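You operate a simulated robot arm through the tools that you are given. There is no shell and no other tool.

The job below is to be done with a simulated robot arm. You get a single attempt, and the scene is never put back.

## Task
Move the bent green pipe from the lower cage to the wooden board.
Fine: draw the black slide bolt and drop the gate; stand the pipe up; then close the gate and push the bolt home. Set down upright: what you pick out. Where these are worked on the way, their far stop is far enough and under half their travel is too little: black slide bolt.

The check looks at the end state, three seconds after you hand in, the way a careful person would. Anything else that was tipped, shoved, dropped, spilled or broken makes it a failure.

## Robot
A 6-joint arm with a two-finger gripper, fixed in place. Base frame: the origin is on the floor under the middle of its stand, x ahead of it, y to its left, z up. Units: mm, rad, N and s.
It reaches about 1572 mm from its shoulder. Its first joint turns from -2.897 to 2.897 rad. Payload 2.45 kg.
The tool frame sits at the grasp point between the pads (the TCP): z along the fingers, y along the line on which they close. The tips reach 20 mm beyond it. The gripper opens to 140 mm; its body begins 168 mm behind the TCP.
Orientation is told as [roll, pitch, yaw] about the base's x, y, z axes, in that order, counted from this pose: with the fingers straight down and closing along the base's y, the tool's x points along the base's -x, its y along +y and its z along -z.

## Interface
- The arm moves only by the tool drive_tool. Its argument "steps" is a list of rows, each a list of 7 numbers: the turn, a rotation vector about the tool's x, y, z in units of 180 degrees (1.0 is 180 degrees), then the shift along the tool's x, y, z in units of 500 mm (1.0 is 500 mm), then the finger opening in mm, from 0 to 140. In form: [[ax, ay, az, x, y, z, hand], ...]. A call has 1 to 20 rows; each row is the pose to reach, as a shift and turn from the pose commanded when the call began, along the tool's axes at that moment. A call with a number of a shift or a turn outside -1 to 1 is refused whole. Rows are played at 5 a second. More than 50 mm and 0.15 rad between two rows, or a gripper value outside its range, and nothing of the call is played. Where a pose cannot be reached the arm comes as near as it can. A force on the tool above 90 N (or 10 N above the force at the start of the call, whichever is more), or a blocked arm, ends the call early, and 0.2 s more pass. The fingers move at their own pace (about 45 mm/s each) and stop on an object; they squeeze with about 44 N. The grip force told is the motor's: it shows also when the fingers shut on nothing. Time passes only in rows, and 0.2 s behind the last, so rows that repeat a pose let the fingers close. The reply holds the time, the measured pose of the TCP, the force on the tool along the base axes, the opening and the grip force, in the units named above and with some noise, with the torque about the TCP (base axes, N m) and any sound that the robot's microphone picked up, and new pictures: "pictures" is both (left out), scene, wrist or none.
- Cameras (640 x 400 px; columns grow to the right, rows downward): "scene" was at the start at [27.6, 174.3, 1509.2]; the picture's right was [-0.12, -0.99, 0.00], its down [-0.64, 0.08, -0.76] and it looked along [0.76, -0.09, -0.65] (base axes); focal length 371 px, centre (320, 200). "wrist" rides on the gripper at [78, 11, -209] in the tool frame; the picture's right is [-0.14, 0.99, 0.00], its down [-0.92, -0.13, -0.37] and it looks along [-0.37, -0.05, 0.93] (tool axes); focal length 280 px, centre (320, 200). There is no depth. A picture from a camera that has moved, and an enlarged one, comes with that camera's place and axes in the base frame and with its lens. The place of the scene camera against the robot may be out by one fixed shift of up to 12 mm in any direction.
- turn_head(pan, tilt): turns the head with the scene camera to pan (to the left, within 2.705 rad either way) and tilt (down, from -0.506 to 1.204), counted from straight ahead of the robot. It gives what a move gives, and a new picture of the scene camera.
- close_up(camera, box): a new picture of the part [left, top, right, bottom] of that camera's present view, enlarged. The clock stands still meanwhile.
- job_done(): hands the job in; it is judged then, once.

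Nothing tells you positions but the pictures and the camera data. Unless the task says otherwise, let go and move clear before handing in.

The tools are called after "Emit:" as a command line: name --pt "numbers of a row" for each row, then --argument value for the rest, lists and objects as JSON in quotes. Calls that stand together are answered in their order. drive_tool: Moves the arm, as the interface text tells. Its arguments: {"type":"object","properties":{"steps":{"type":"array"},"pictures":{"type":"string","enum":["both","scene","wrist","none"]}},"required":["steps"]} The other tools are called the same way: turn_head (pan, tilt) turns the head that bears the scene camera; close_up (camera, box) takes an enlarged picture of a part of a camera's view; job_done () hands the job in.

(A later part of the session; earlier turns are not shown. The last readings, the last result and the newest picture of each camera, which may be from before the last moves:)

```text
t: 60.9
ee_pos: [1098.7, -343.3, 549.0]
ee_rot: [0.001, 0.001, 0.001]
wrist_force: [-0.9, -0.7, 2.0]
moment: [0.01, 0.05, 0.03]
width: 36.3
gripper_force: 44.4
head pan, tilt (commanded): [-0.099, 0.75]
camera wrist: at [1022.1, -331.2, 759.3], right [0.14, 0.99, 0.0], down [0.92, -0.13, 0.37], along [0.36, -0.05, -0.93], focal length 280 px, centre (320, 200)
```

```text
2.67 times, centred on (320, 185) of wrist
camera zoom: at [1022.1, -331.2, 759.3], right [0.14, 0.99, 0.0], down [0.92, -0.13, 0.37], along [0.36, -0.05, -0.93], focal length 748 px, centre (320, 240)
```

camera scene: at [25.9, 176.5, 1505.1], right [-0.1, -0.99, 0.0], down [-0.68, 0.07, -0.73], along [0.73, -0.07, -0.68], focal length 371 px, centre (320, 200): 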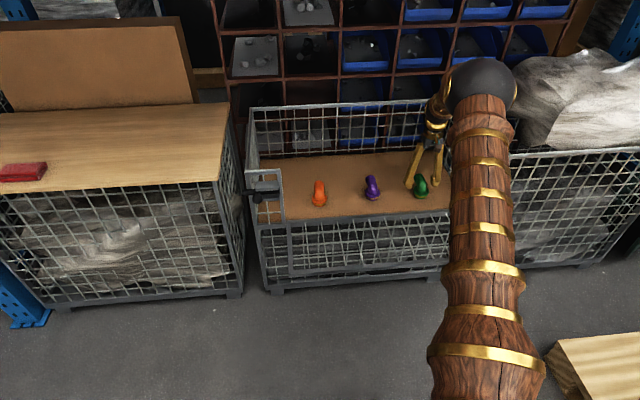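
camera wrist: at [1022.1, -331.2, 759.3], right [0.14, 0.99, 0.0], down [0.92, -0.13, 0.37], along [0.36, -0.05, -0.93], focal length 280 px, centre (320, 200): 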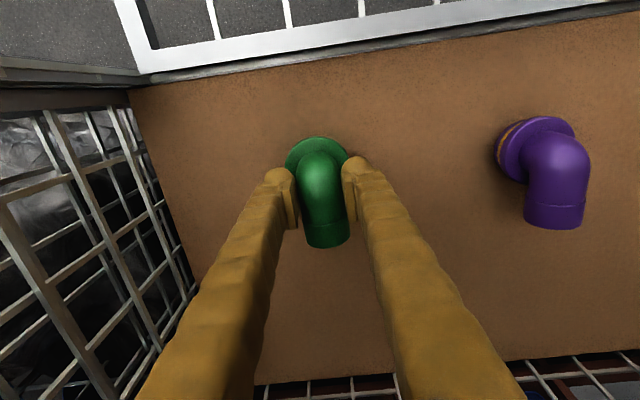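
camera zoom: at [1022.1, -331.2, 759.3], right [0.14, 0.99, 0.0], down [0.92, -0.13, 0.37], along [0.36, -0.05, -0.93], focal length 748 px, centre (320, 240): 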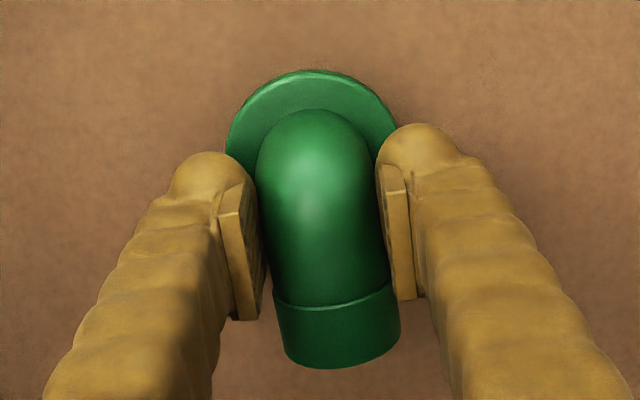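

Held at 36 mm with full grip force. Lifting gently, then checking the pipe stays level.

Emit:
drive_tool --pt "0 0 0 0 0 -0.01 25" --pt "0 0 0 0 0 -0.03 25" --pt "0 0 0 0 0 -0.06 25" --pt "0 0 0 0 0 -0.1 25" --pt "0 0 0 0 0 -0.1 25" --pictures "both"

Emit:
close_up --camera "scene" --box '[360, 130, 488, 210]'

Emit:
close_up --camera "wrist" --box '[200, 110, 440, 260]'

```text
t: 62.1
ee_pos: [1098.5, -342.0, 600.1]
ee_rot: [0.0, 0.002, -0.001]
wrist_force: [0.1, -0.4, -1.6]
moment: [-0.01, -0.02, -0.04]
width: 36.0
gripper_force: 43.9
head pan, tilt (commanded): [-0.099, 0.75]
camera scene: at [25.9, 176.5, 1505.1], right [-0.1, -0.99, 0.0], down [-0.68, 0.07, -0.73], along [0.73, -0.07, -0.68], focal length 371 px, centre (320, 200)
camera wrist: at [1022.1, -331.1, 810.1], right [0.14, 0.99, 0.0], down [0.92, -0.13, 0.37], along [0.36, -0.05, -0.93], focal length 280 px, centre (320, 200)
```

scene: 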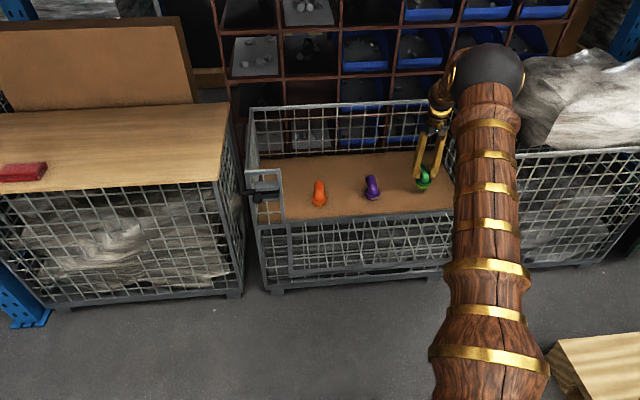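
wrist: 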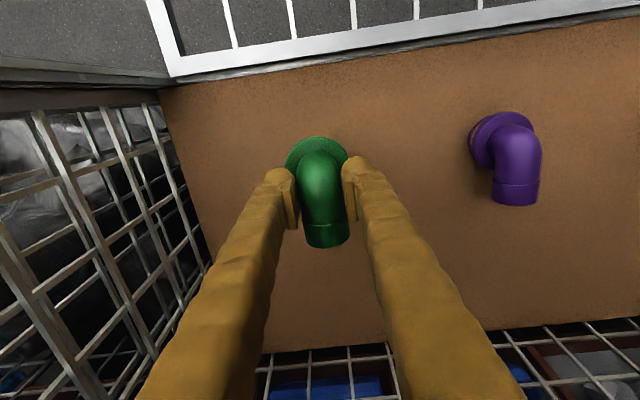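

```text
5.00 times, centred on (424, 170) of scene
camera zoom: at [25.9, 176.5, 1505.1], right [-0.1, -0.99, 0.0], down [-0.68, 0.07, -0.73], along [0.73, -0.07, -0.68], focal length 1854 px, centre (-200, 350)
```

zoom: 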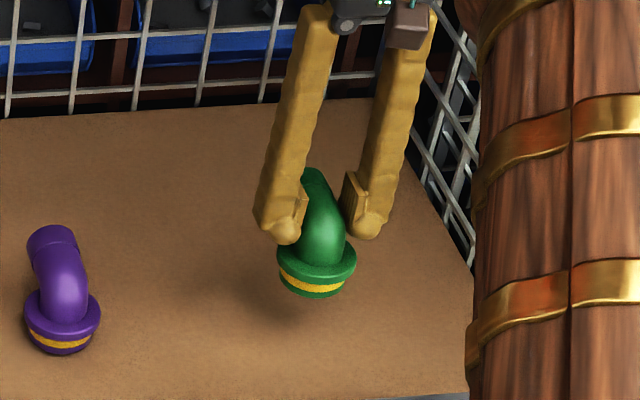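

```text
2.67 times, centred on (320, 185) of wrist
camera zoom: at [1022.1, -331.1, 810.1], right [0.14, 0.99, 0.0], down [0.92, -0.13, 0.37], along [0.36, -0.05, -0.93], focal length 748 px, centre (320, 240)
```

zoom: 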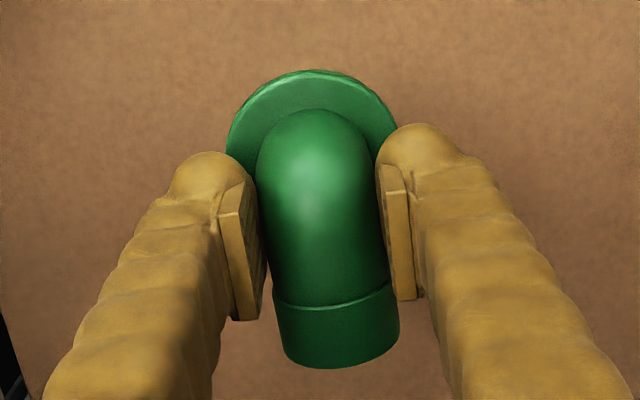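

The pipe is off the shelf, level and unmoved in the grip; its base is about 45–50 mm below the TCP. I'll lift straight out of the cage to z≈900.

Emit:
drive_tool --pt "0 0 0 0 0 -0.07 25" --pt "0 0 0 0 0 -0.14 25" --pt "0 0 0 0 0 -0.21 25" --pt "0 0 0 0 0 -0.28 25" --pt "0 0 0 0 0 -0.35 25" --pt "0 0 0 0 0 -0.42 25" --pt "0 0 0 0 0 -0.49 25" --pt "0 0 0 0 0 -0.56 25" --pt "0 0 0 0 0 -0.62 25" --pt "0 0 0 0 0 -0.62 25" --pictures "both"

```text
t: 64.3
ee_pos: [1099.3, -343.2, 911.0]
ee_rot: [0.001, 0.002, -0.002]
wrist_force: [-1.2, -0.8, -1.8]
moment: [0.0, 0.03, 0.02]
width: 35.7
gripper_force: 43.9
head pan, tilt (commanded): [-0.099, 0.75]
camera scene: at [25.9, 176.5, 1505.1], right [-0.1, -0.99, 0.0], down [-0.68, 0.07, -0.73], along [0.73, -0.07, -0.68], focal length 371 px, centre (320, 200)
camera wrist: at [1021.6, -332.1, 1121.4], right [0.14, 0.99, 0.0], down [0.92, -0.13, 0.37], along [0.36, -0.05, -0.93], focal length 280 px, centre (320, 200)
```

scene: 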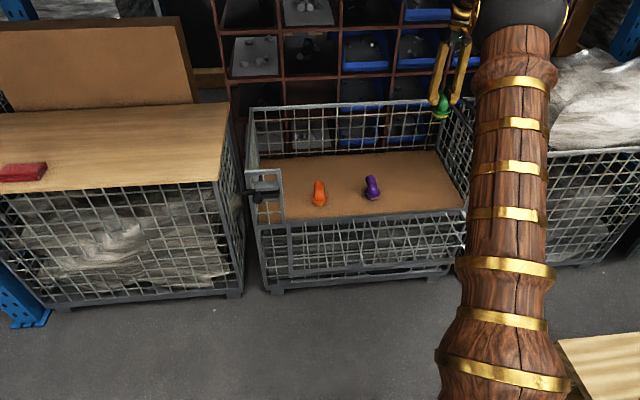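
wrist: 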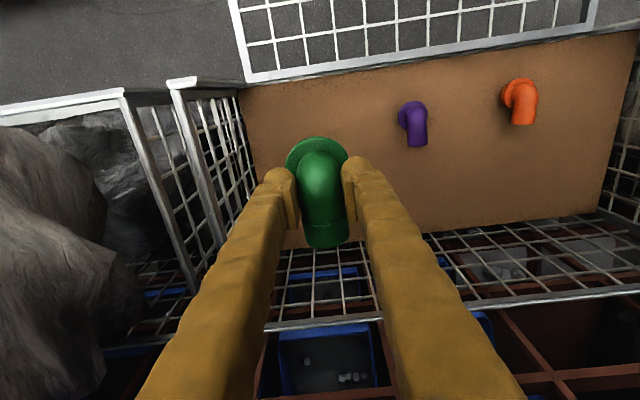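

Clear of the cage with the pipe still level. Now carrying it leftward at this height toward the board.

Emit:
drive_tool --pt "0 0 0 0.004 0.08 0 25" --pt "0 0 0 0.008 0.16 0 25" --pt "0 0 0 0.012 0.24 0 25" --pt "0 0 0 0.016 0.32 0 25" --pt "0 0 0 0.02 0.4 0 25" --pt "0 0 0 0.024 0.48 0 25" --pt "0 0 0 0.028 0.56 0 25" --pt "0 0 0 0.032 0.64 0 25" --pt "0 0 0 0.036 0.72 0 25" --pt "0 0 0 0.04 0.8 0 25" --pt "0 0 0 0.04 0.88 0 25" --pt "0 0 0 0.04 0.88 0 25" --pictures "wrist"

Emit:
drive_tool --pt "0 0 0 0.004 0.08 0 25" --pt "0 0 0 0.008 0.16 0 25" --pt "0 0 0 0.012 0.24 0 25" --pt "0 0 0 0.016 0.32 0 25" --pt "0 0 0 0.02 0.4 0 25" --pt "0 0 0 0.024 0.48 0 25" --pt "0 0 0 0.028 0.56 0 25" --pt "0 0 0 0.032 0.64 0 25" --pt "0 0 0 0.036 0.72 0 25" --pt "0 0 0 0.04 0.8 0 25" --pt "0 0 0 0.04 0.86 0 25" --pt "0 0 0 0.04 0.86 0 25" --pictures "both"

```text
t: 66.9
ee_pos: [1078.2, 97.2, 907.7]
ee_rot: [0.0, 0.001, -0.002]
wrist_force: [-0.7, -0.4, -0.5]
moment: [-0.01, 0.02, 0.0]
width: 35.6
gripper_force: 43.9
head pan, tilt (commanded): [-0.099, 0.75]
camera wrist: at [1002.8, 108.1, 1117.1], right [0.14, 0.99, 0.0], down [0.92, -0.13, 0.37], along [0.36, -0.05, -0.93], focal length 280 px, centre (320, 200)
```

wrist: 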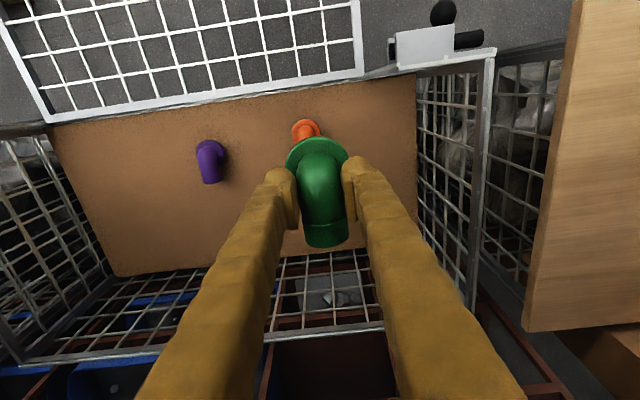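

```text
t: 69.5
ee_pos: [1059.0, 527.4, 909.9]
ee_rot: [0.001, 0.002, 0.0]
wrist_force: [0.3, -0.3, -2.0]
moment: [0.02, -0.02, -0.01]
width: 35.6
gripper_force: 44.2
head pan, tilt (commanded): [-0.099, 0.75]
camera scene: at [25.9, 176.7, 1505.1], right [-0.1, -0.99, 0.0], down [-0.68, 0.07, -0.73], along [0.73, -0.07, -0.68], focal length 371 px, centre (320, 200)
camera wrist: at [982.2, 539.3, 1119.1], right [0.14, 0.99, 0.0], down [0.92, -0.13, 0.37], along [0.36, -0.05, -0.93], focal length 280 px, centre (320, 200)
```

scene: 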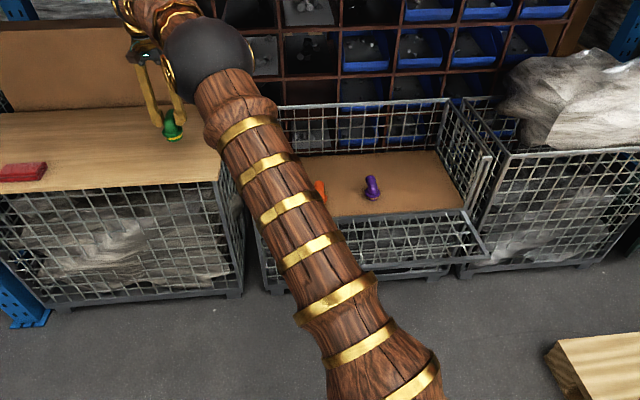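
wrist: 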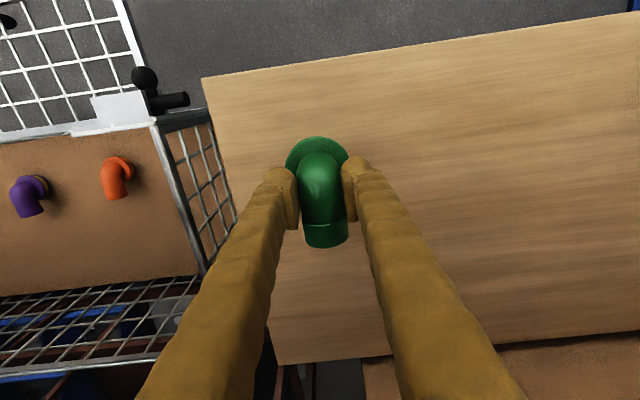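

Over the board now; its front-right corner is at about (952, 407) and the red item is far to the left. I'll shift a little further in and lower to just above the surface.

Emit:
drive_tool --pt "0 0 0 -0.02 0.04 0 25" --pt "0 0 0 -0.04 0.08 0 25" --pt "0 0 0 -0.04 0.08 0.05 25" --pt "0 0 0 -0.04 0.08 0.1 25" --pt "0 0 0 -0.04 0.08 0.14 25" --pt "0 0 0 -0.04 0.08 0.16 25" --pt "0 0 0 -0.04 0.08 0.16 25" --pictures "both"

Emit:
close_up --camera "scene" --box '[100, 90, 228, 170]'

Emit:
close_up --camera "wrist" --box '[200, 80, 440, 230]'

```text
t: 71.1
ee_pos: [1081.3, 565.8, 827.5]
ee_rot: [-0.001, 0.001, 0.0]
wrist_force: [-0.3, 0.6, -1.3]
moment: [-0.03, 0.01, 0.02]
width: 35.4
gripper_force: 44.3
head pan, tilt (commanded): [-0.099, 0.75]
camera scene: at [25.9, 176.7, 1505.1], right [-0.1, -0.99, 0.0], down [-0.68, 0.07, -0.73], along [0.73, -0.07, -0.68], focal length 371 px, centre (320, 200)
camera wrist: at [1003.1, 577.7, 1039.0], right [0.14, 0.99, 0.0], down [0.92, -0.13, 0.37], along [0.36, -0.05, -0.93], focal length 280 px, centre (320, 200)
```

scene: 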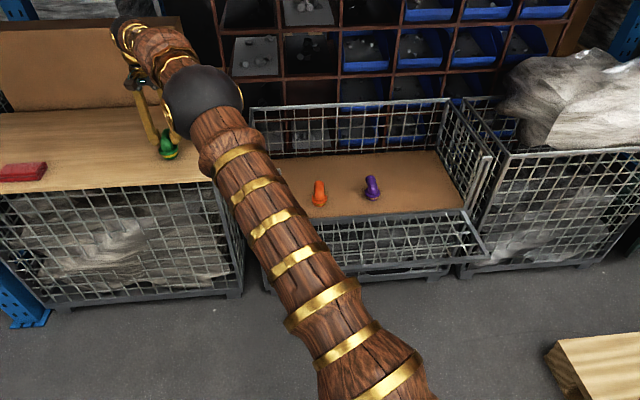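
wrist: 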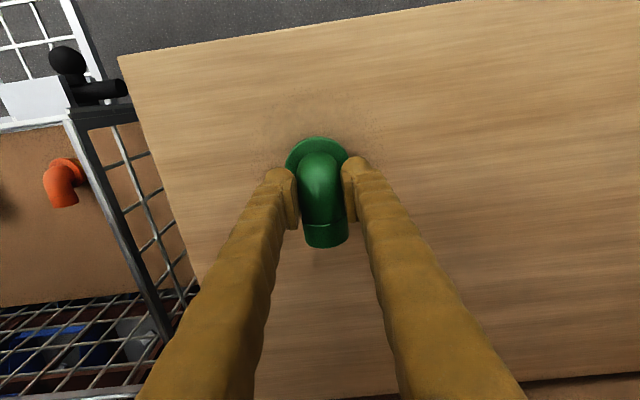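

```text
5.00 times, centred on (164, 130) of scene
camera zoom: at [25.9, 176.7, 1505.1], right [-0.1, -0.99, 0.0], down [-0.68, 0.07, -0.73], along [0.73, -0.07, -0.68], focal length 1854 px, centre (1100, 550)
```

zoom: 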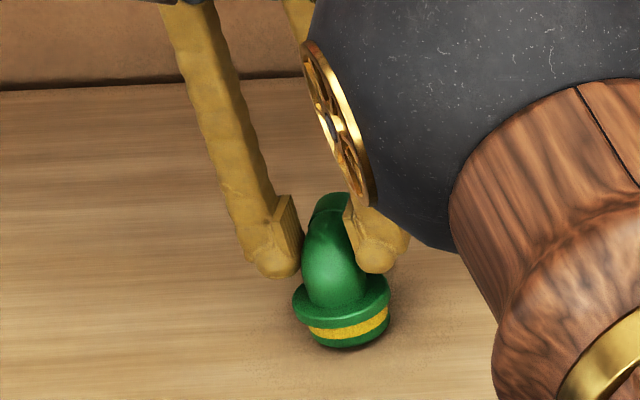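

```text
2.67 times, centred on (320, 155) of wrist
camera zoom: at [1003.1, 577.7, 1039.0], right [0.14, 0.99, 0.0], down [0.92, -0.13, 0.37], along [0.36, -0.05, -0.93], focal length 748 px, centre (320, 320)
```

zoom: 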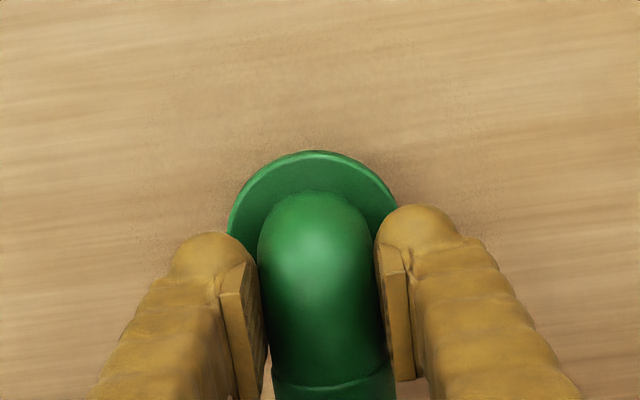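

The pipe's base is about 10–15 mm above the board. Lowering in small steps and watching the force.

Emit:
drive_tool --pt "0 0 0 0 0 0.006 25" --pt "0 0 0 0 0 0.01 25" --pt "0 0 0 0 0 0.014 25" --pt "0 0 0 0 0 0.014 25" --pictures "none"

Emit:
close_up --camera "scene" --box '[130, 110, 194, 150]'

```text
t: 72.1
ee_pos: [1080.8, 566.1, 825.8]
ee_rot: [0.001, -0.003, 0.001]
wrist_force: [-4.9, -5.6, 36.8]
moment: [0.16, 0.46, 0.08]
width: 35.1
gripper_force: 43.8
head pan, tilt (commanded): [-0.099, 0.75]
```

```text
10.00 times, centred on (162, 130) of scene
camera zoom: at [25.4, 176.4, 1505.1], right [-0.1, -0.99, 0.0], down [-0.68, 0.07, -0.73], along [0.73, -0.07, -0.68], focal length 3708 px, centre (1900, 900)
```

zoom: 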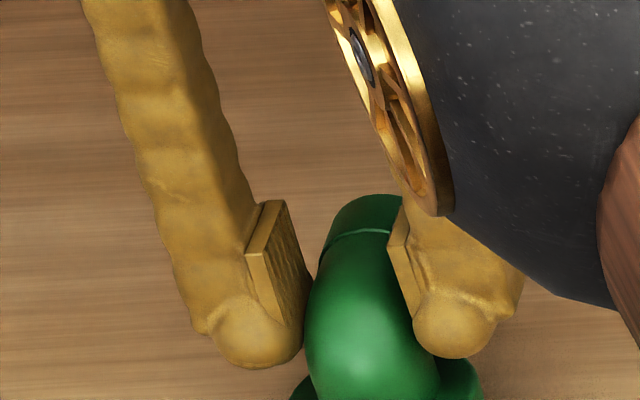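

Contact is made (about 37 N up-force), so I've pressed a few mm into the compliance; easing back up to near-zero force before releasing.

Emit:
drive_tool --pt "0 0 0 0 0 -0.004 25" --pt "0 0 0 0 0 -0.0085 25" --pt "0 0 0 0 0 -0.0085 25" --pt "0 0 0 0 0 -0.0085 25" --pictures "both"

Emit:
close_up --camera "scene" --box '[130, 120, 210, 170]'

```text
t: 73.1
ee_pos: [1080.9, 566.1, 825.5]
ee_rot: [0.0, 0.004, 0.0]
wrist_force: [4.1, 1.8, 9.9]
moment: [0.18, -0.35, -0.02]
width: 35.6
gripper_force: 44.2
head pan, tilt (commanded): [-0.099, 0.75]
camera scene: at [25.8, 176.7, 1505.1], right [-0.1, -0.99, 0.0], down [-0.68, 0.07, -0.73], along [0.73, -0.07, -0.68], focal length 371 px, centre (320, 200)
camera wrist: at [1003.4, 578.0, 1035.5], right [0.14, 0.99, 0.0], down [0.92, -0.13, 0.37], along [0.36, -0.05, -0.93], focal length 280 px, centre (320, 200)
```

scene: 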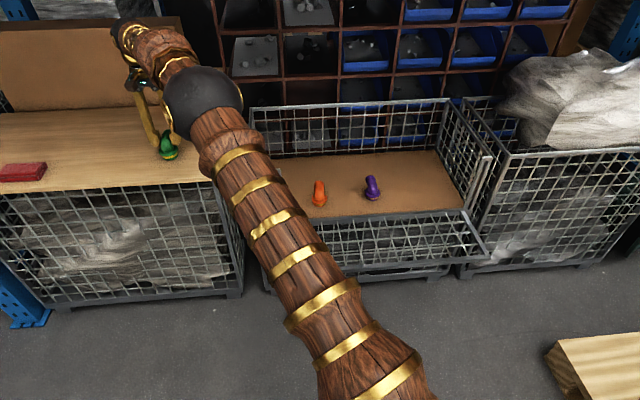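
wrist: 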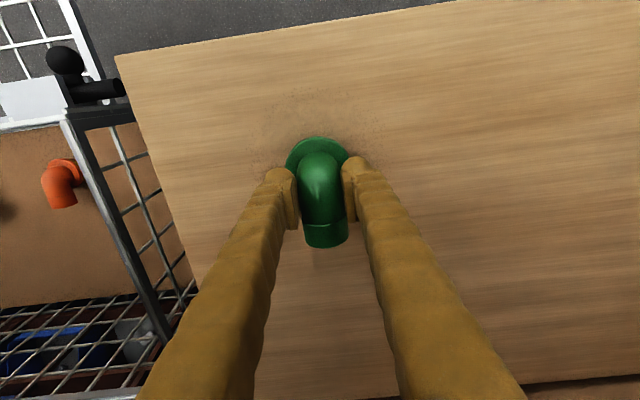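

```text
8.00 times, centred on (170, 145) of scene
camera zoom: at [25.8, 176.7, 1505.1], right [-0.1, -0.99, 0.0], down [-0.68, 0.07, -0.73], along [0.73, -0.07, -0.68], focal length 2967 px, centre (1520, 640)
```

zoom: 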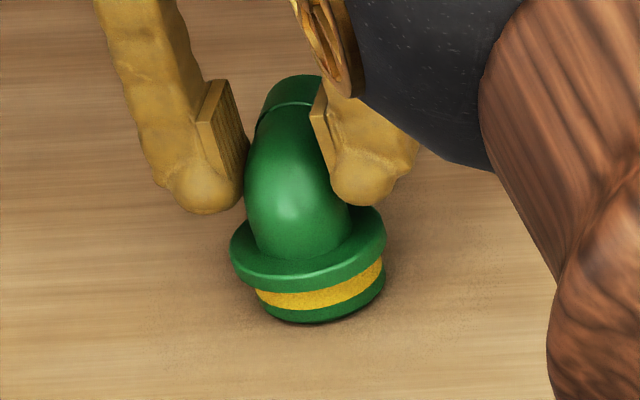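

The pipe stands on the board with only slight residual force. Easing a touch more and opening the fingers slowly.

Emit:
drive_tool --pt "0 0 0 0 0 -0.0015 25" --pt "0 0 0 0 0 -0.0015 32" --pt "0 0 0 0 0 -0.0015 38" --pt "0 0 0 0 0 -0.0015 46" --pt "0 0 0 0 0 -0.0015 60" --pt "0 0 0 0 0 -0.0015 80" --pt "0 0 0 0 0 -0.0015 80" --pictures "both"

Emit:
close_up --camera "scene" --box '[130, 120, 210, 170]'

Emit:
close_up --camera "wrist" --box '[200, 110, 440, 260]'

```text
t: 74.7
ee_pos: [1081.0, 566.7, 827.2]
ee_rot: [0.0, 0.001, -0.001]
wrist_force: [0.1, 0.6, -0.1]
moment: [0.01, -0.01, 0.0]
width: 79.9
gripper_force: 0.0
head pan, tilt (commanded): [-0.099, 0.75]
camera scene: at [25.9, 176.7, 1505.1], right [-0.1, -0.99, 0.0], down [-0.68, 0.07, -0.73], along [0.73, -0.07, -0.68], focal length 371 px, centre (320, 200)
camera wrist: at [1003.4, 578.0, 1037.4], right [0.14, 0.99, 0.0], down [0.92, -0.13, 0.37], along [0.36, -0.05, -0.93], focal length 280 px, centre (320, 200)
```

scene: 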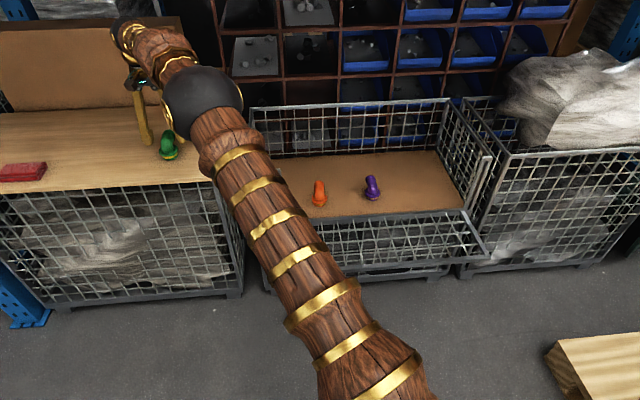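
wrist: 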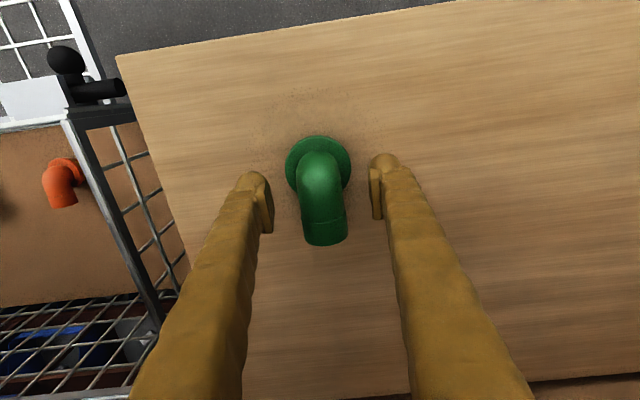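

```text
8.00 times, centred on (170, 145) of scene
camera zoom: at [25.9, 176.7, 1505.1], right [-0.1, -0.99, 0.0], down [-0.68, 0.07, -0.73], along [0.73, -0.07, -0.68], focal length 2967 px, centre (1520, 640)
```

zoom: 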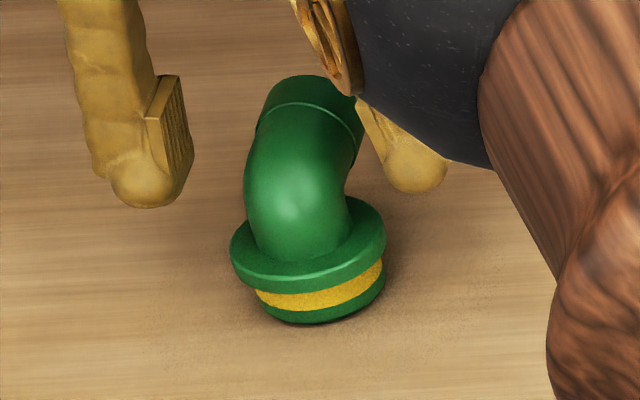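

```text
2.67 times, centred on (320, 185) of wrist
camera zoom: at [1003.4, 578.0, 1037.4], right [0.14, 0.99, 0.0], down [0.92, -0.13, 0.37], along [0.36, -0.05, -0.93], focal length 748 px, centre (320, 240)
```

zoom: 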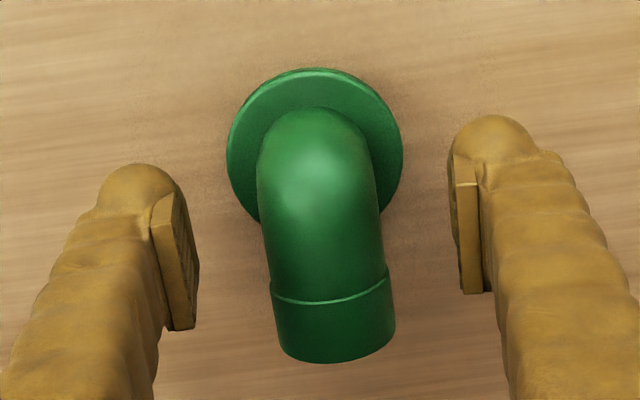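

The pipe stands upright on the board and is released. I'll lift clear and head back toward the gate's middle-left, in stages.

Emit:
drive_tool --pt "0 0 0 0 0 -0.04 80" --pt "0 0 0 0 0 -0.1 80" --pt "0 0 0 0 0 -0.17 80" --pt "0 0 0 0 0 -0.22 80" --pt "0 0 0 0.05 -0.075 -0.22 80" --pt "0 0 0 0.1 -0.15 -0.22 80" --pt "0 0 0 0.15 -0.225 -0.22 80" --pt "0 0 0 0.2 -0.3 -0.22 80" --pt "0 0 0 0.25 -0.375 -0.22 80" --pt "0 0 0 0.3 -0.45 -0.22 80" --pt "0 0 0 0.35 -0.525 -0.22 80" --pt "0 0 0 0.4 -0.6 -0.22 80" --pt "0 0 0 0.4 -0.6 -0.22 80" --pictures "both"

Emit:
close_up --camera "scene" --box '[0, 90, 240, 240]'

```text
t: 77.5
ee_pos: [880.0, 266.2, 936.2]
ee_rot: [0.0, 0.0, 0.001]
wrist_force: [-0.4, 0.0, 0.0]
moment: [0.02, -0.02, 0.01]
width: 80.0
gripper_force: 0.1
head pan, tilt (commanded): [-0.099, 0.75]
camera scene: at [25.8, 176.6, 1505.1], right [-0.1, -0.99, 0.0], down [-0.68, 0.07, -0.73], along [0.73, -0.07, -0.68], focal length 371 px, centre (320, 200)
camera wrist: at [804.0, 277.4, 1145.9], right [0.14, 0.99, 0.0], down [0.92, -0.13, 0.37], along [0.36, -0.05, -0.93], focal length 280 px, centre (320, 200)
```

scene: 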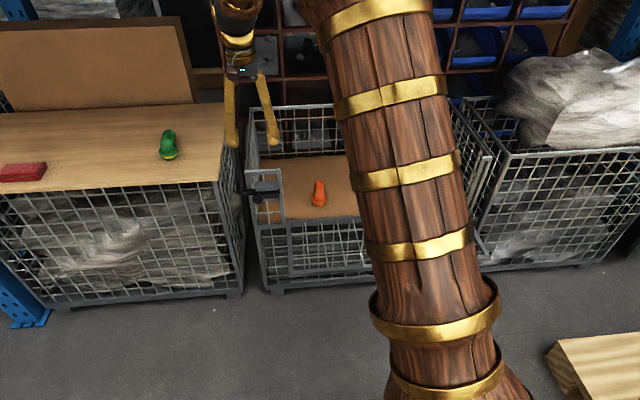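
wrist: 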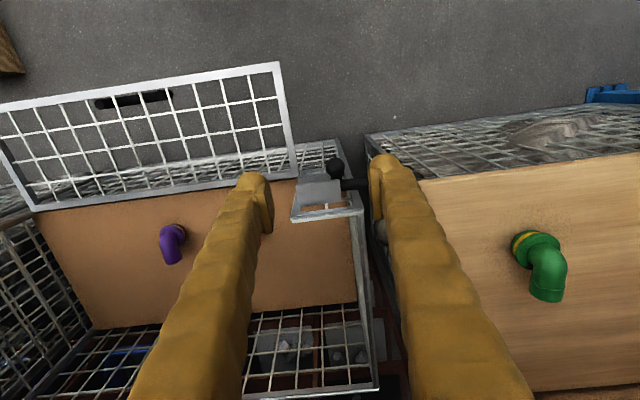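

```text
2.67 times, centred on (120, 165) of scene
camera zoom: at [25.8, 176.6, 1505.1], right [-0.1, -0.99, 0.0], down [-0.68, 0.07, -0.73], along [0.73, -0.07, -0.68], focal length 989 px, centre (853, 293)
```

zoom: 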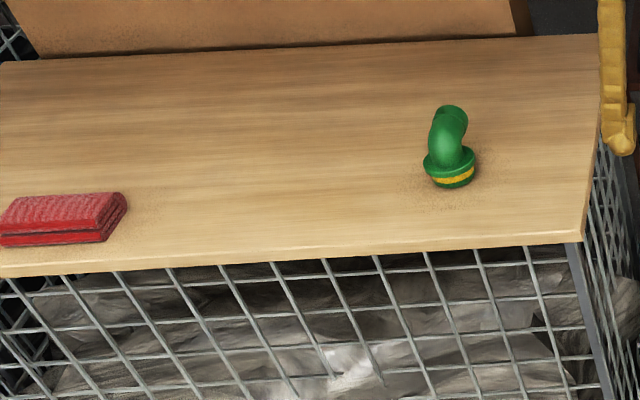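

The pipe stands well on the board. I'll measure the gate's present angle before going to close it.

Emit:
close_up --camera "wrist" --box '[200, 40, 360, 140]'

Emit:
close_up --camera "wrist" --box '[220, 140, 348, 220]'

Emit:
turn_head --pan 0.35 --tilt 0.8

```text
4.00 times, centred on (280, 90) of wrist
camera zoom: at [804.0, 277.4, 1145.9], right [0.14, 0.99, 0.0], down [0.92, -0.13, 0.37], along [0.36, -0.05, -0.93], focal length 1122 px, centre (480, 640)
```

zoom: 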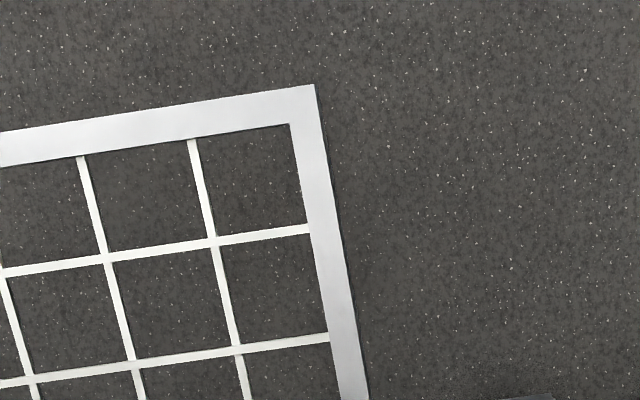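

```text
5.00 times, centred on (284, 180) of wrist
camera zoom: at [804.0, 277.4, 1145.9], right [0.14, 0.99, 0.0], down [0.92, -0.13, 0.37], along [0.36, -0.05, -0.93], focal length 1402 px, centre (500, 300)
```

zoom: 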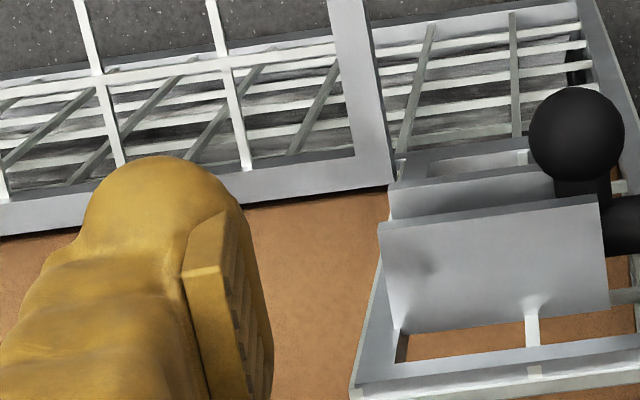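

```text
t: 78.4
ee_pos: [882.3, 264.8, 935.7]
ee_rot: [-0.001, 0.002, -0.001]
wrist_force: [-0.6, -0.5, -0.1]
moment: [0.03, 0.01, 0.01]
width: 80.2
gripper_force: 0.1
head pan, tilt (commanded): [0.351, 0.799]
camera scene: at [19.2, 212.5, 1501.1], right [0.34, -0.94, 0.0], down [-0.67, -0.25, -0.7], along [0.65, 0.24, -0.72], focal length 371 px, centre (320, 200)
```

scene: 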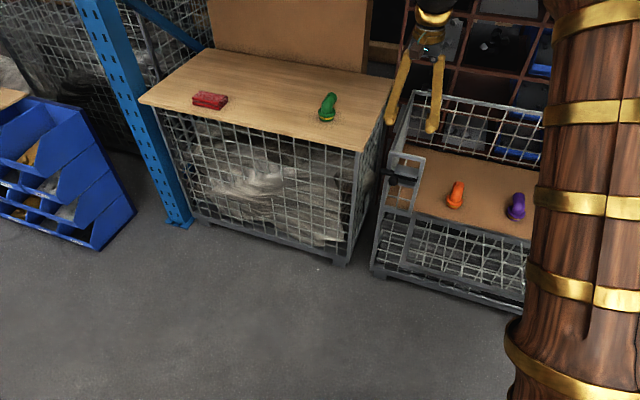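

The gate is still at about 84–85° with its rail near (750, z 526). I'll turn the hand so it closes across the gate again, above y≈10 in the arm's own plane.

Emit:
drive_tool --pt "0 0 0.0455 0.0145 -0.0465 0.0065 80" --pt "0 0 0.091 0.0291 -0.0931 0.0131 80" --pt "0 0 0.1365 0.0436 -0.1396 0.0196 80" --pt "0 0 0.182 0.0582 -0.1862 0.0262 80" --pt "0 0 0.2275 0.0727 -0.2327 0.0327 80" --pt "0 0 0.273 0.0873 -0.2793 0.0393 80" --pt "0 0 0.3185 0.1018 -0.3258 0.0458 80" --pt "0 0 0.364 0.1164 -0.3724 0.0524 80" --pt "0 0 0.4095 0.1309 -0.4189 0.0589 80" --pt "0 0 0.455 0.1455 -0.4655 0.0655 80" --pt "0 0 0.5 0.16 -0.512 0.072 80" --pt "0 0 0.5 0.16 -0.512 0.072 80" --pictures "wrist"

```text
t: 81.0
ee_pos: [800.7, 10.1, 901.0]
ee_rot: [-0.002, 0.001, -1.573]
wrist_force: [0.1, 0.5, 0.5]
moment: [0.0, 0.0, 0.01]
width: 79.6
gripper_force: 0.0
head pan, tilt (commanded): [0.351, 0.799]
camera wrist: at [812.1, 88.5, 1111.0], right [0.99, -0.14, 0.0], down [-0.13, -0.92, 0.37], along [-0.05, -0.37, -0.93], focal length 280 px, centre (320, 200)
```

wrist: 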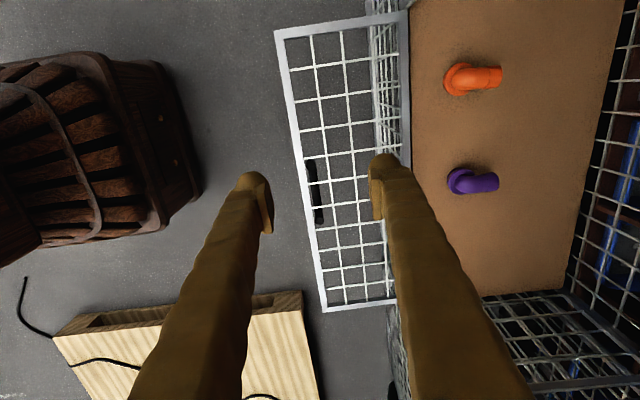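

The view confirms the rail's outer edge at x≈746. Now I'll lower the hand in front of the gate's free edge, fingers tilted 0.3 rad forward and open 100 mm.

Emit:
drive_tool --pt "-0.0159 0 0 0 -0.05 0.08 100" --pt "-0.0318 0 0 0 -0.1 0.16 100" --pt "-0.0477 0 0 0 -0.14 0.24 100" --pt "-0.0637 0 0 0 -0.17 0.32 100" --pt "-0.0796 0 0 0 -0.2 0.4 100" --pt "-0.0955 0 0 0 -0.215 0.48 100" --pt "-0.0955 0 0 0 -0.215 0.56 100" --pt "-0.0955 0 0 0 -0.215 0.6 100" --pt "-0.0955 0 0 0 -0.215 0.63 100" --pt "-0.0955 0 0 0 -0.215 0.63 100" --pictures "both"

```text
t: 83.2
ee_pos: [691.1, 11.7, 586.0]
ee_rot: [0.299, 0.001, -1.573]
wrist_force: [0.4, 0.3, 0.0]
moment: [-0.02, -0.02, 0.03]
width: 100.0
gripper_force: 0.0
head pan, tilt (commanded): [0.351, 0.799]
camera scene: at [19.1, 212.5, 1501.1], right [0.34, -0.94, 0.0], down [-0.67, -0.25, -0.7], along [0.65, 0.24, -0.72], focal length 371 px, centre (320, 200)
camera wrist: at [641.2, 90.4, 790.8], right [0.95, -0.14, 0.29], down [-0.23, -0.92, 0.31], along [0.23, -0.37, -0.9], focal length 280 px, centre (320, 200)
```

scene: 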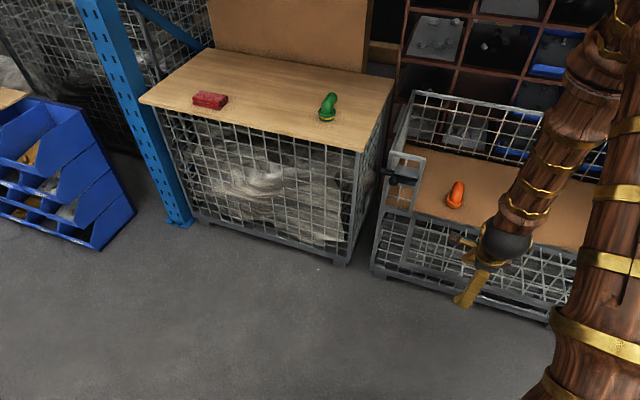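
wrist: 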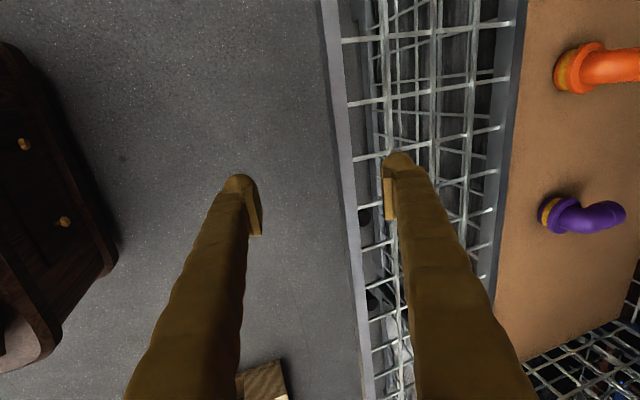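

The fingers are either side of the rail's vertical plane; I'll zoom to fix the rail's exact height before engaging.

Emit:
close_up --camera "wrist" --box '[280, 120, 440, 220]'

Emit:
close_up --camera "wrist" --box '[280, 0, 440, 100]'

Emit:
turn_head --pan 0.0 --tilt 0.95

```text
4.00 times, centred on (360, 170) of wrist
camera zoom: at [641.2, 90.4, 790.8], right [0.95, -0.14, 0.29], down [-0.23, -0.92, 0.31], along [0.23, -0.37, -0.9], focal length 1122 px, centre (160, 320)
```

zoom: 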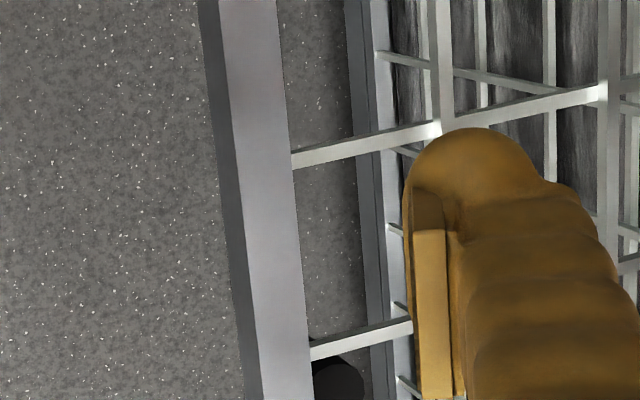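

```text
4.00 times, centred on (360, 50) of wrist
camera zoom: at [641.2, 90.4, 790.8], right [0.95, -0.14, 0.29], down [-0.23, -0.92, 0.31], along [0.23, -0.37, -0.9], focal length 1122 px, centre (160, 800)
```

zoom: 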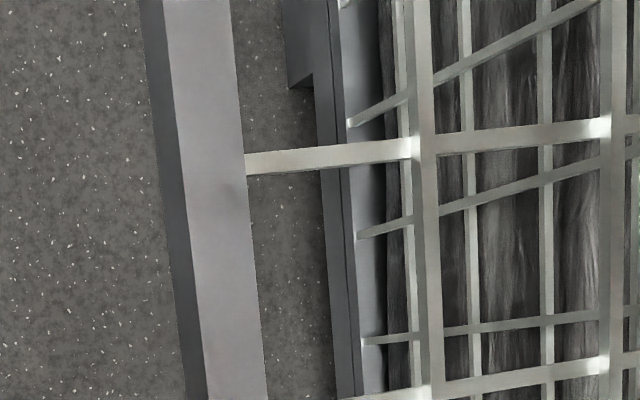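

```text
t: 84.0
ee_pos: [691.5, 12.2, 587.0]
ee_rot: [0.297, 0.0, -1.569]
wrist_force: [0.9, 0.3, 0.3]
moment: [0.01, 0.01, 0.03]
width: 99.9
gripper_force: 0.0
head pan, tilt (commanded): [0.0, 0.949]
camera scene: at [16.1, 184.9, 1489.6], right [0.0, -1.0, 0.0], down [-0.81, 0.0, -0.58], along [0.58, 0.0, -0.81], focal length 371 px, centre (320, 200)
```

scene: 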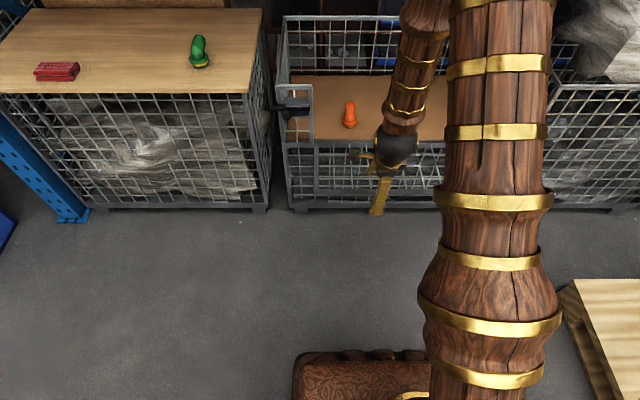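

The rail is now about horizontal, centre near (750, z≈499). I'll sweep the lower finger beneath it and the upper finger above it by pitching the hand to 1.0 rad while moving in.

Emit:
drive_tool --pt "-0.0279 0 0 0 0.0111 0.0256 100" --pt "-0.0557 0 0 0 0.0223 0.0511 100" --pt "-0.0836 0 0 0 0.0334 0.0767 100" --pt "-0.1114 0 0 0 0.0445 0.1022 100" --pt "-0.1393 0 0 0 0.0556 0.1278 100" --pt "-0.1671 0 0 0 0.0668 0.1533 100" --pt "-0.195 0 0 0 0.0779 0.1789 100" --pt "-0.2228 0 0 0 0.089 0.2044 100" --pt "-0.2228 0 0 0 0.089 0.2044 100" --pictures "both"

Emit:
close_up --camera "wrist" --box '[200, 110, 440, 260]'

```text
t: 86.0
ee_pos: [765.1, 11.6, 502.7]
ee_rot: [0.999, 0.001, -1.57]
wrist_force: [-0.4, 1.1, 0.3]
moment: [0.02, -0.01, 0.02]
width: 100.1
gripper_force: 0.1
head pan, tilt (commanded): [0.0, 0.949]
camera scene: at [16.1, 184.8, 1489.6], right [0.0, -1.0, 0.0], down [-0.81, 0.0, -0.58], along [0.58, 0.0, -0.81], focal length 371 px, centre (320, 200)
camera wrist: at [595.8, 89.9, 625.5], right [0.54, -0.14, 0.83], down [-0.38, -0.92, 0.09], along [0.75, -0.37, -0.55], focal length 280 px, centre (320, 200)
```

scene: 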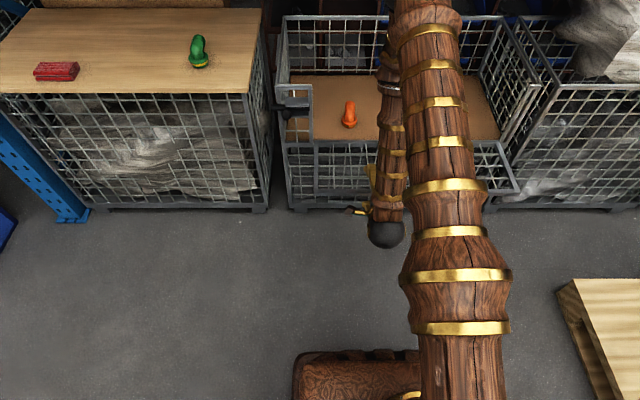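
wrist: 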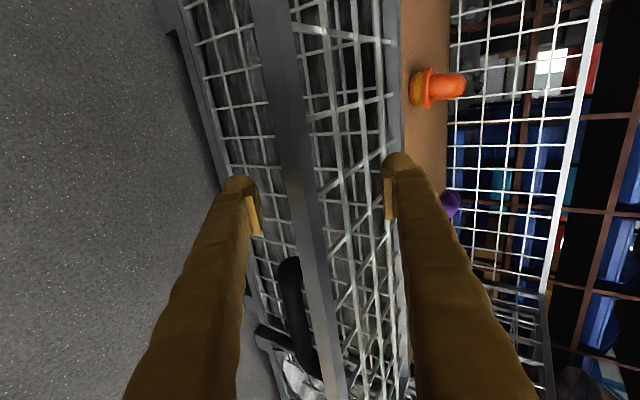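

```text
2.67 times, centred on (320, 185) of wrist
camera zoom: at [595.8, 89.9, 625.5], right [0.54, -0.14, 0.83], down [-0.38, -0.92, 0.09], along [0.75, -0.37, -0.55], focal length 748 px, centre (320, 240)
```

zoom: 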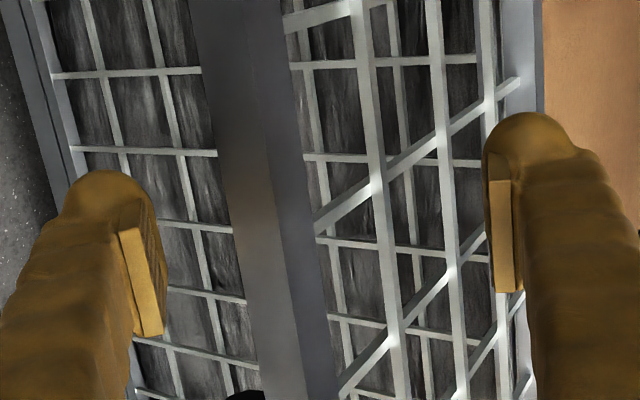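

The rail is caged between the fingers. I'll narrow to 70 mm and begin swinging the gate up about its hinge, checking force.

Emit:
drive_tool --pt "0 0 0 0 0 0 85" --pt "0 0 0 0 0 0 70" --pt "0.02546 0 0 0 0.0304 -0.0188 70" --pt "0.05093 0 0 0 0.0621 -0.035 70" --pt "0.07639 0 0 0 0.095 -0.0486 70" --pt "0.10186 0 0 0 0.129 -0.0596 70" --pt "0.10186 0 0 0 0.129 -0.0596 70" --pictures "both"

Emit:
close_up --camera "wrist" --box '[200, 110, 440, 260]'

```text
t: 87.6
ee_pos: [772.8, 11.9, 572.7]
ee_rot: [0.676, 0.001, -1.571]
wrist_force: [-14.8, -0.7, -1.4]
moment: [0.05, 0.35, -0.29]
width: 79.4
gripper_force: 7.4
head pan, tilt (commanded): [0.0, 0.949]
camera scene: at [16.1, 184.8, 1489.6], right [0.0, -1.0, 0.0], down [-0.81, 0.0, -0.58], along [0.58, 0.0, -0.81], focal length 371 px, centre (320, 200)
camera wrist: at [651.5, 89.7, 743.5], right [0.77, -0.14, 0.62], down [-0.33, -0.92, 0.21], along [0.54, -0.37, -0.76], focal length 280 px, centre (320, 200)
```

scene: 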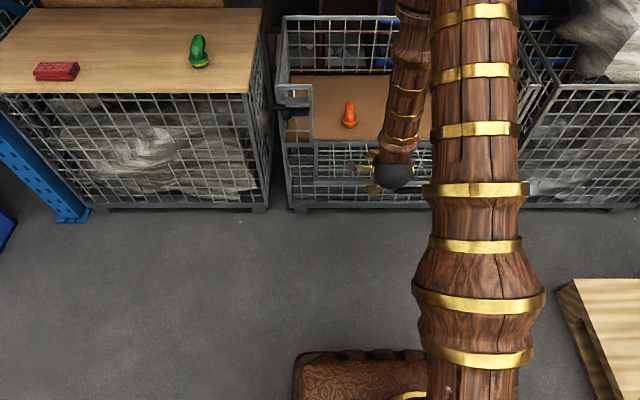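
wrist: 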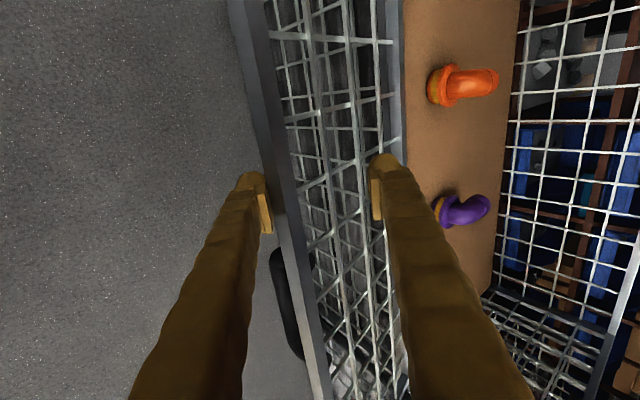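

```text
2.67 times, centred on (320, 185) of wrist
camera zoom: at [651.5, 89.7, 743.5], right [0.77, -0.14, 0.62], down [-0.33, -0.92, 0.21], along [0.54, -0.37, -0.76], focal length 748 px, centre (320, 240)
```

zoom: 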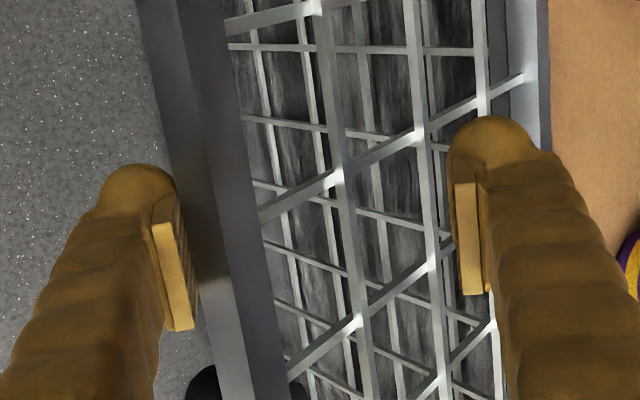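

The lower finger is now lifting the gate with about 15 N. Continuing the arc upward in a few more rows.

Emit:
drive_tool --pt "0.02546 0 0 0 0.0304 -0.0188 60" --pt "0.05093 0 0 0 0.0621 -0.035 60" --pt "0.07639 0 0 0 0.095 -0.0486 60" --pt "0.10186 0 0 0 0.129 -0.0596 60" --pt "0.10186 0 0 0 0.129 -0.0596 60" --pictures "both"

Emit:
close_up --camera "wrist" --box '[200, 110, 440, 260]'

```text
t: 88.8
ee_pos: [806.2, 8.8, 636.0]
ee_rot: [0.358, 0.001, -1.571]
wrist_force: [-16.2, 2.0, 2.8]
moment: [0.06, 0.32, 0.25]
width: 69.7
gripper_force: 7.0
head pan, tilt (commanded): [0.0, 0.949]
camera scene: at [16.0, 184.8, 1489.6], right [0.0, -1.0, 0.0], down [-0.81, 0.0, -0.58], along [0.58, 0.0, -0.81], focal length 371 px, centre (320, 200)
camera wrist: at [744.1, 88.8, 836.9], right [0.93, -0.14, 0.35], down [-0.25, -0.92, 0.3], along [0.28, -0.37, -0.89], focal length 280 px, centre (320, 200)
```

scene: 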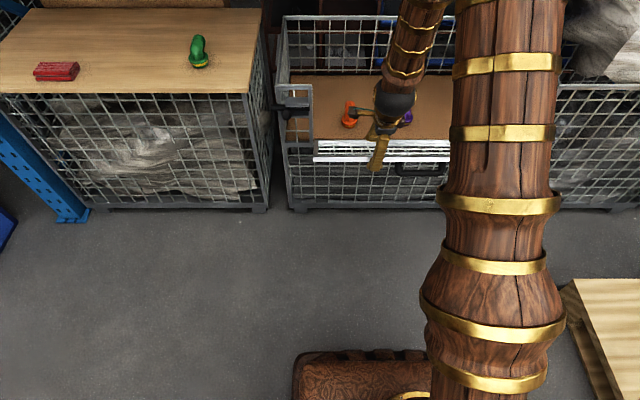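
wrist: 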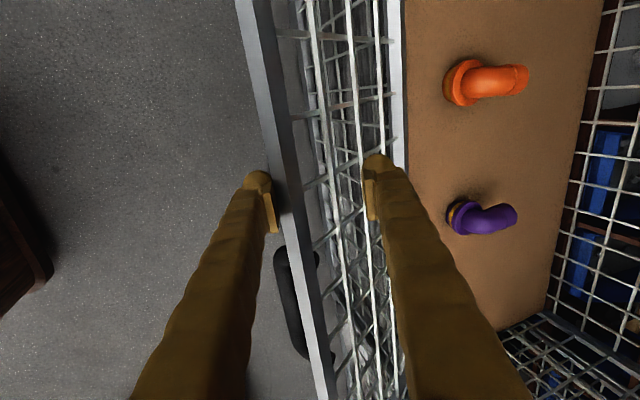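

```text
2.67 times, centred on (320, 185) of wrist
camera zoom: at [744.1, 88.8, 836.9], right [0.93, -0.14, 0.35], down [-0.25, -0.92, 0.3], along [0.28, -0.37, -0.89], focal length 748 px, centre (320, 240)
```

zoom: 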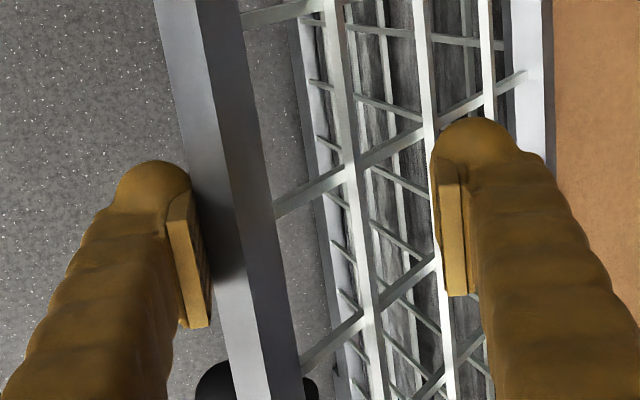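

The gate is rising well. Continuing until the hand is vertical.

Emit:
drive_tool --pt "0.02546 0 0 0 0.0304 -0.0188 60" --pt "0.05093 0 0 0 0.0621 -0.035 60" --pt "0.07639 0 0 0 0.095 -0.0486 60" --pt "0.10186 0 0 0 0.129 -0.0596 60" --pt "0.1146 0 0 0 0.1462 -0.064 60" --pt "0.1146 0 0 0 0.1462 -0.064 60" --pictures "both"

Emit:
close_up --camera "wrist" --box '[200, 110, 440, 260]'

```text
t: 90.2
ee_pos: [863.7, 11.4, 693.1]
ee_rot: [-0.001, -0.001, -1.571]
wrist_force: [-10.8, -0.2, 1.6]
moment: [-0.02, 0.19, 0.03]
width: 66.6
gripper_force: 4.8
head pan, tilt (commanded): [0.0, 0.949]
camera scene: at [16.0, 184.8, 1489.6], right [0.0, -1.0, 0.0], down [-0.81, 0.0, -0.58], along [0.58, 0.0, -0.81], focal length 371 px, centre (320, 200)
camera wrist: at [874.9, 89.9, 902.6], right [0.99, -0.14, 0.0], down [-0.13, -0.92, 0.37], along [-0.05, -0.37, -0.93], focal length 280 px, centre (320, 200)
```

scene: 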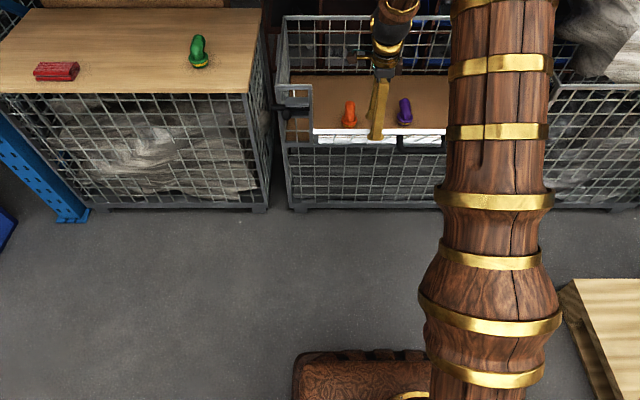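
wrist: 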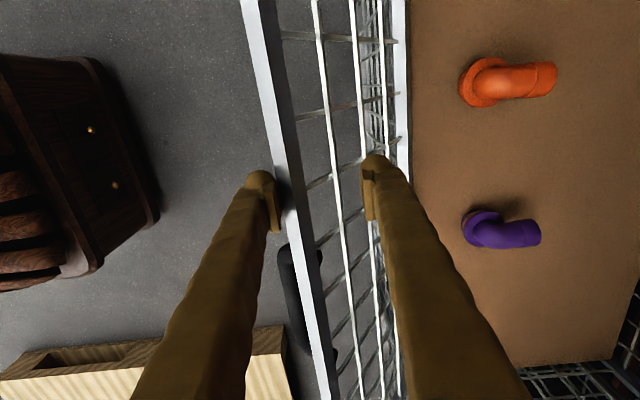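

```text
2.67 times, centred on (320, 185) of wrist
camera zoom: at [874.9, 89.9, 902.6], right [0.99, -0.14, 0.0], down [-0.13, -0.92, 0.37], along [-0.05, -0.37, -0.93], focal length 748 px, centre (320, 240)
```

zoom: 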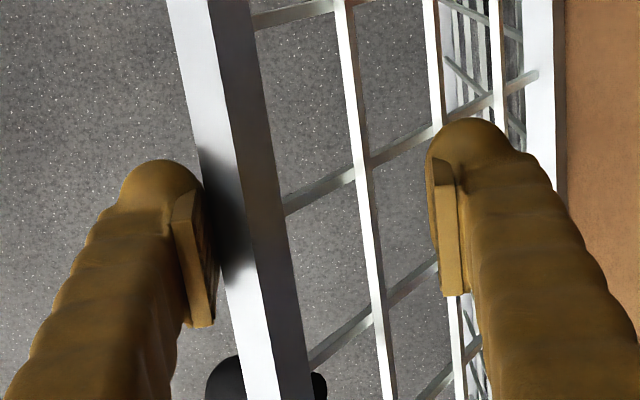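

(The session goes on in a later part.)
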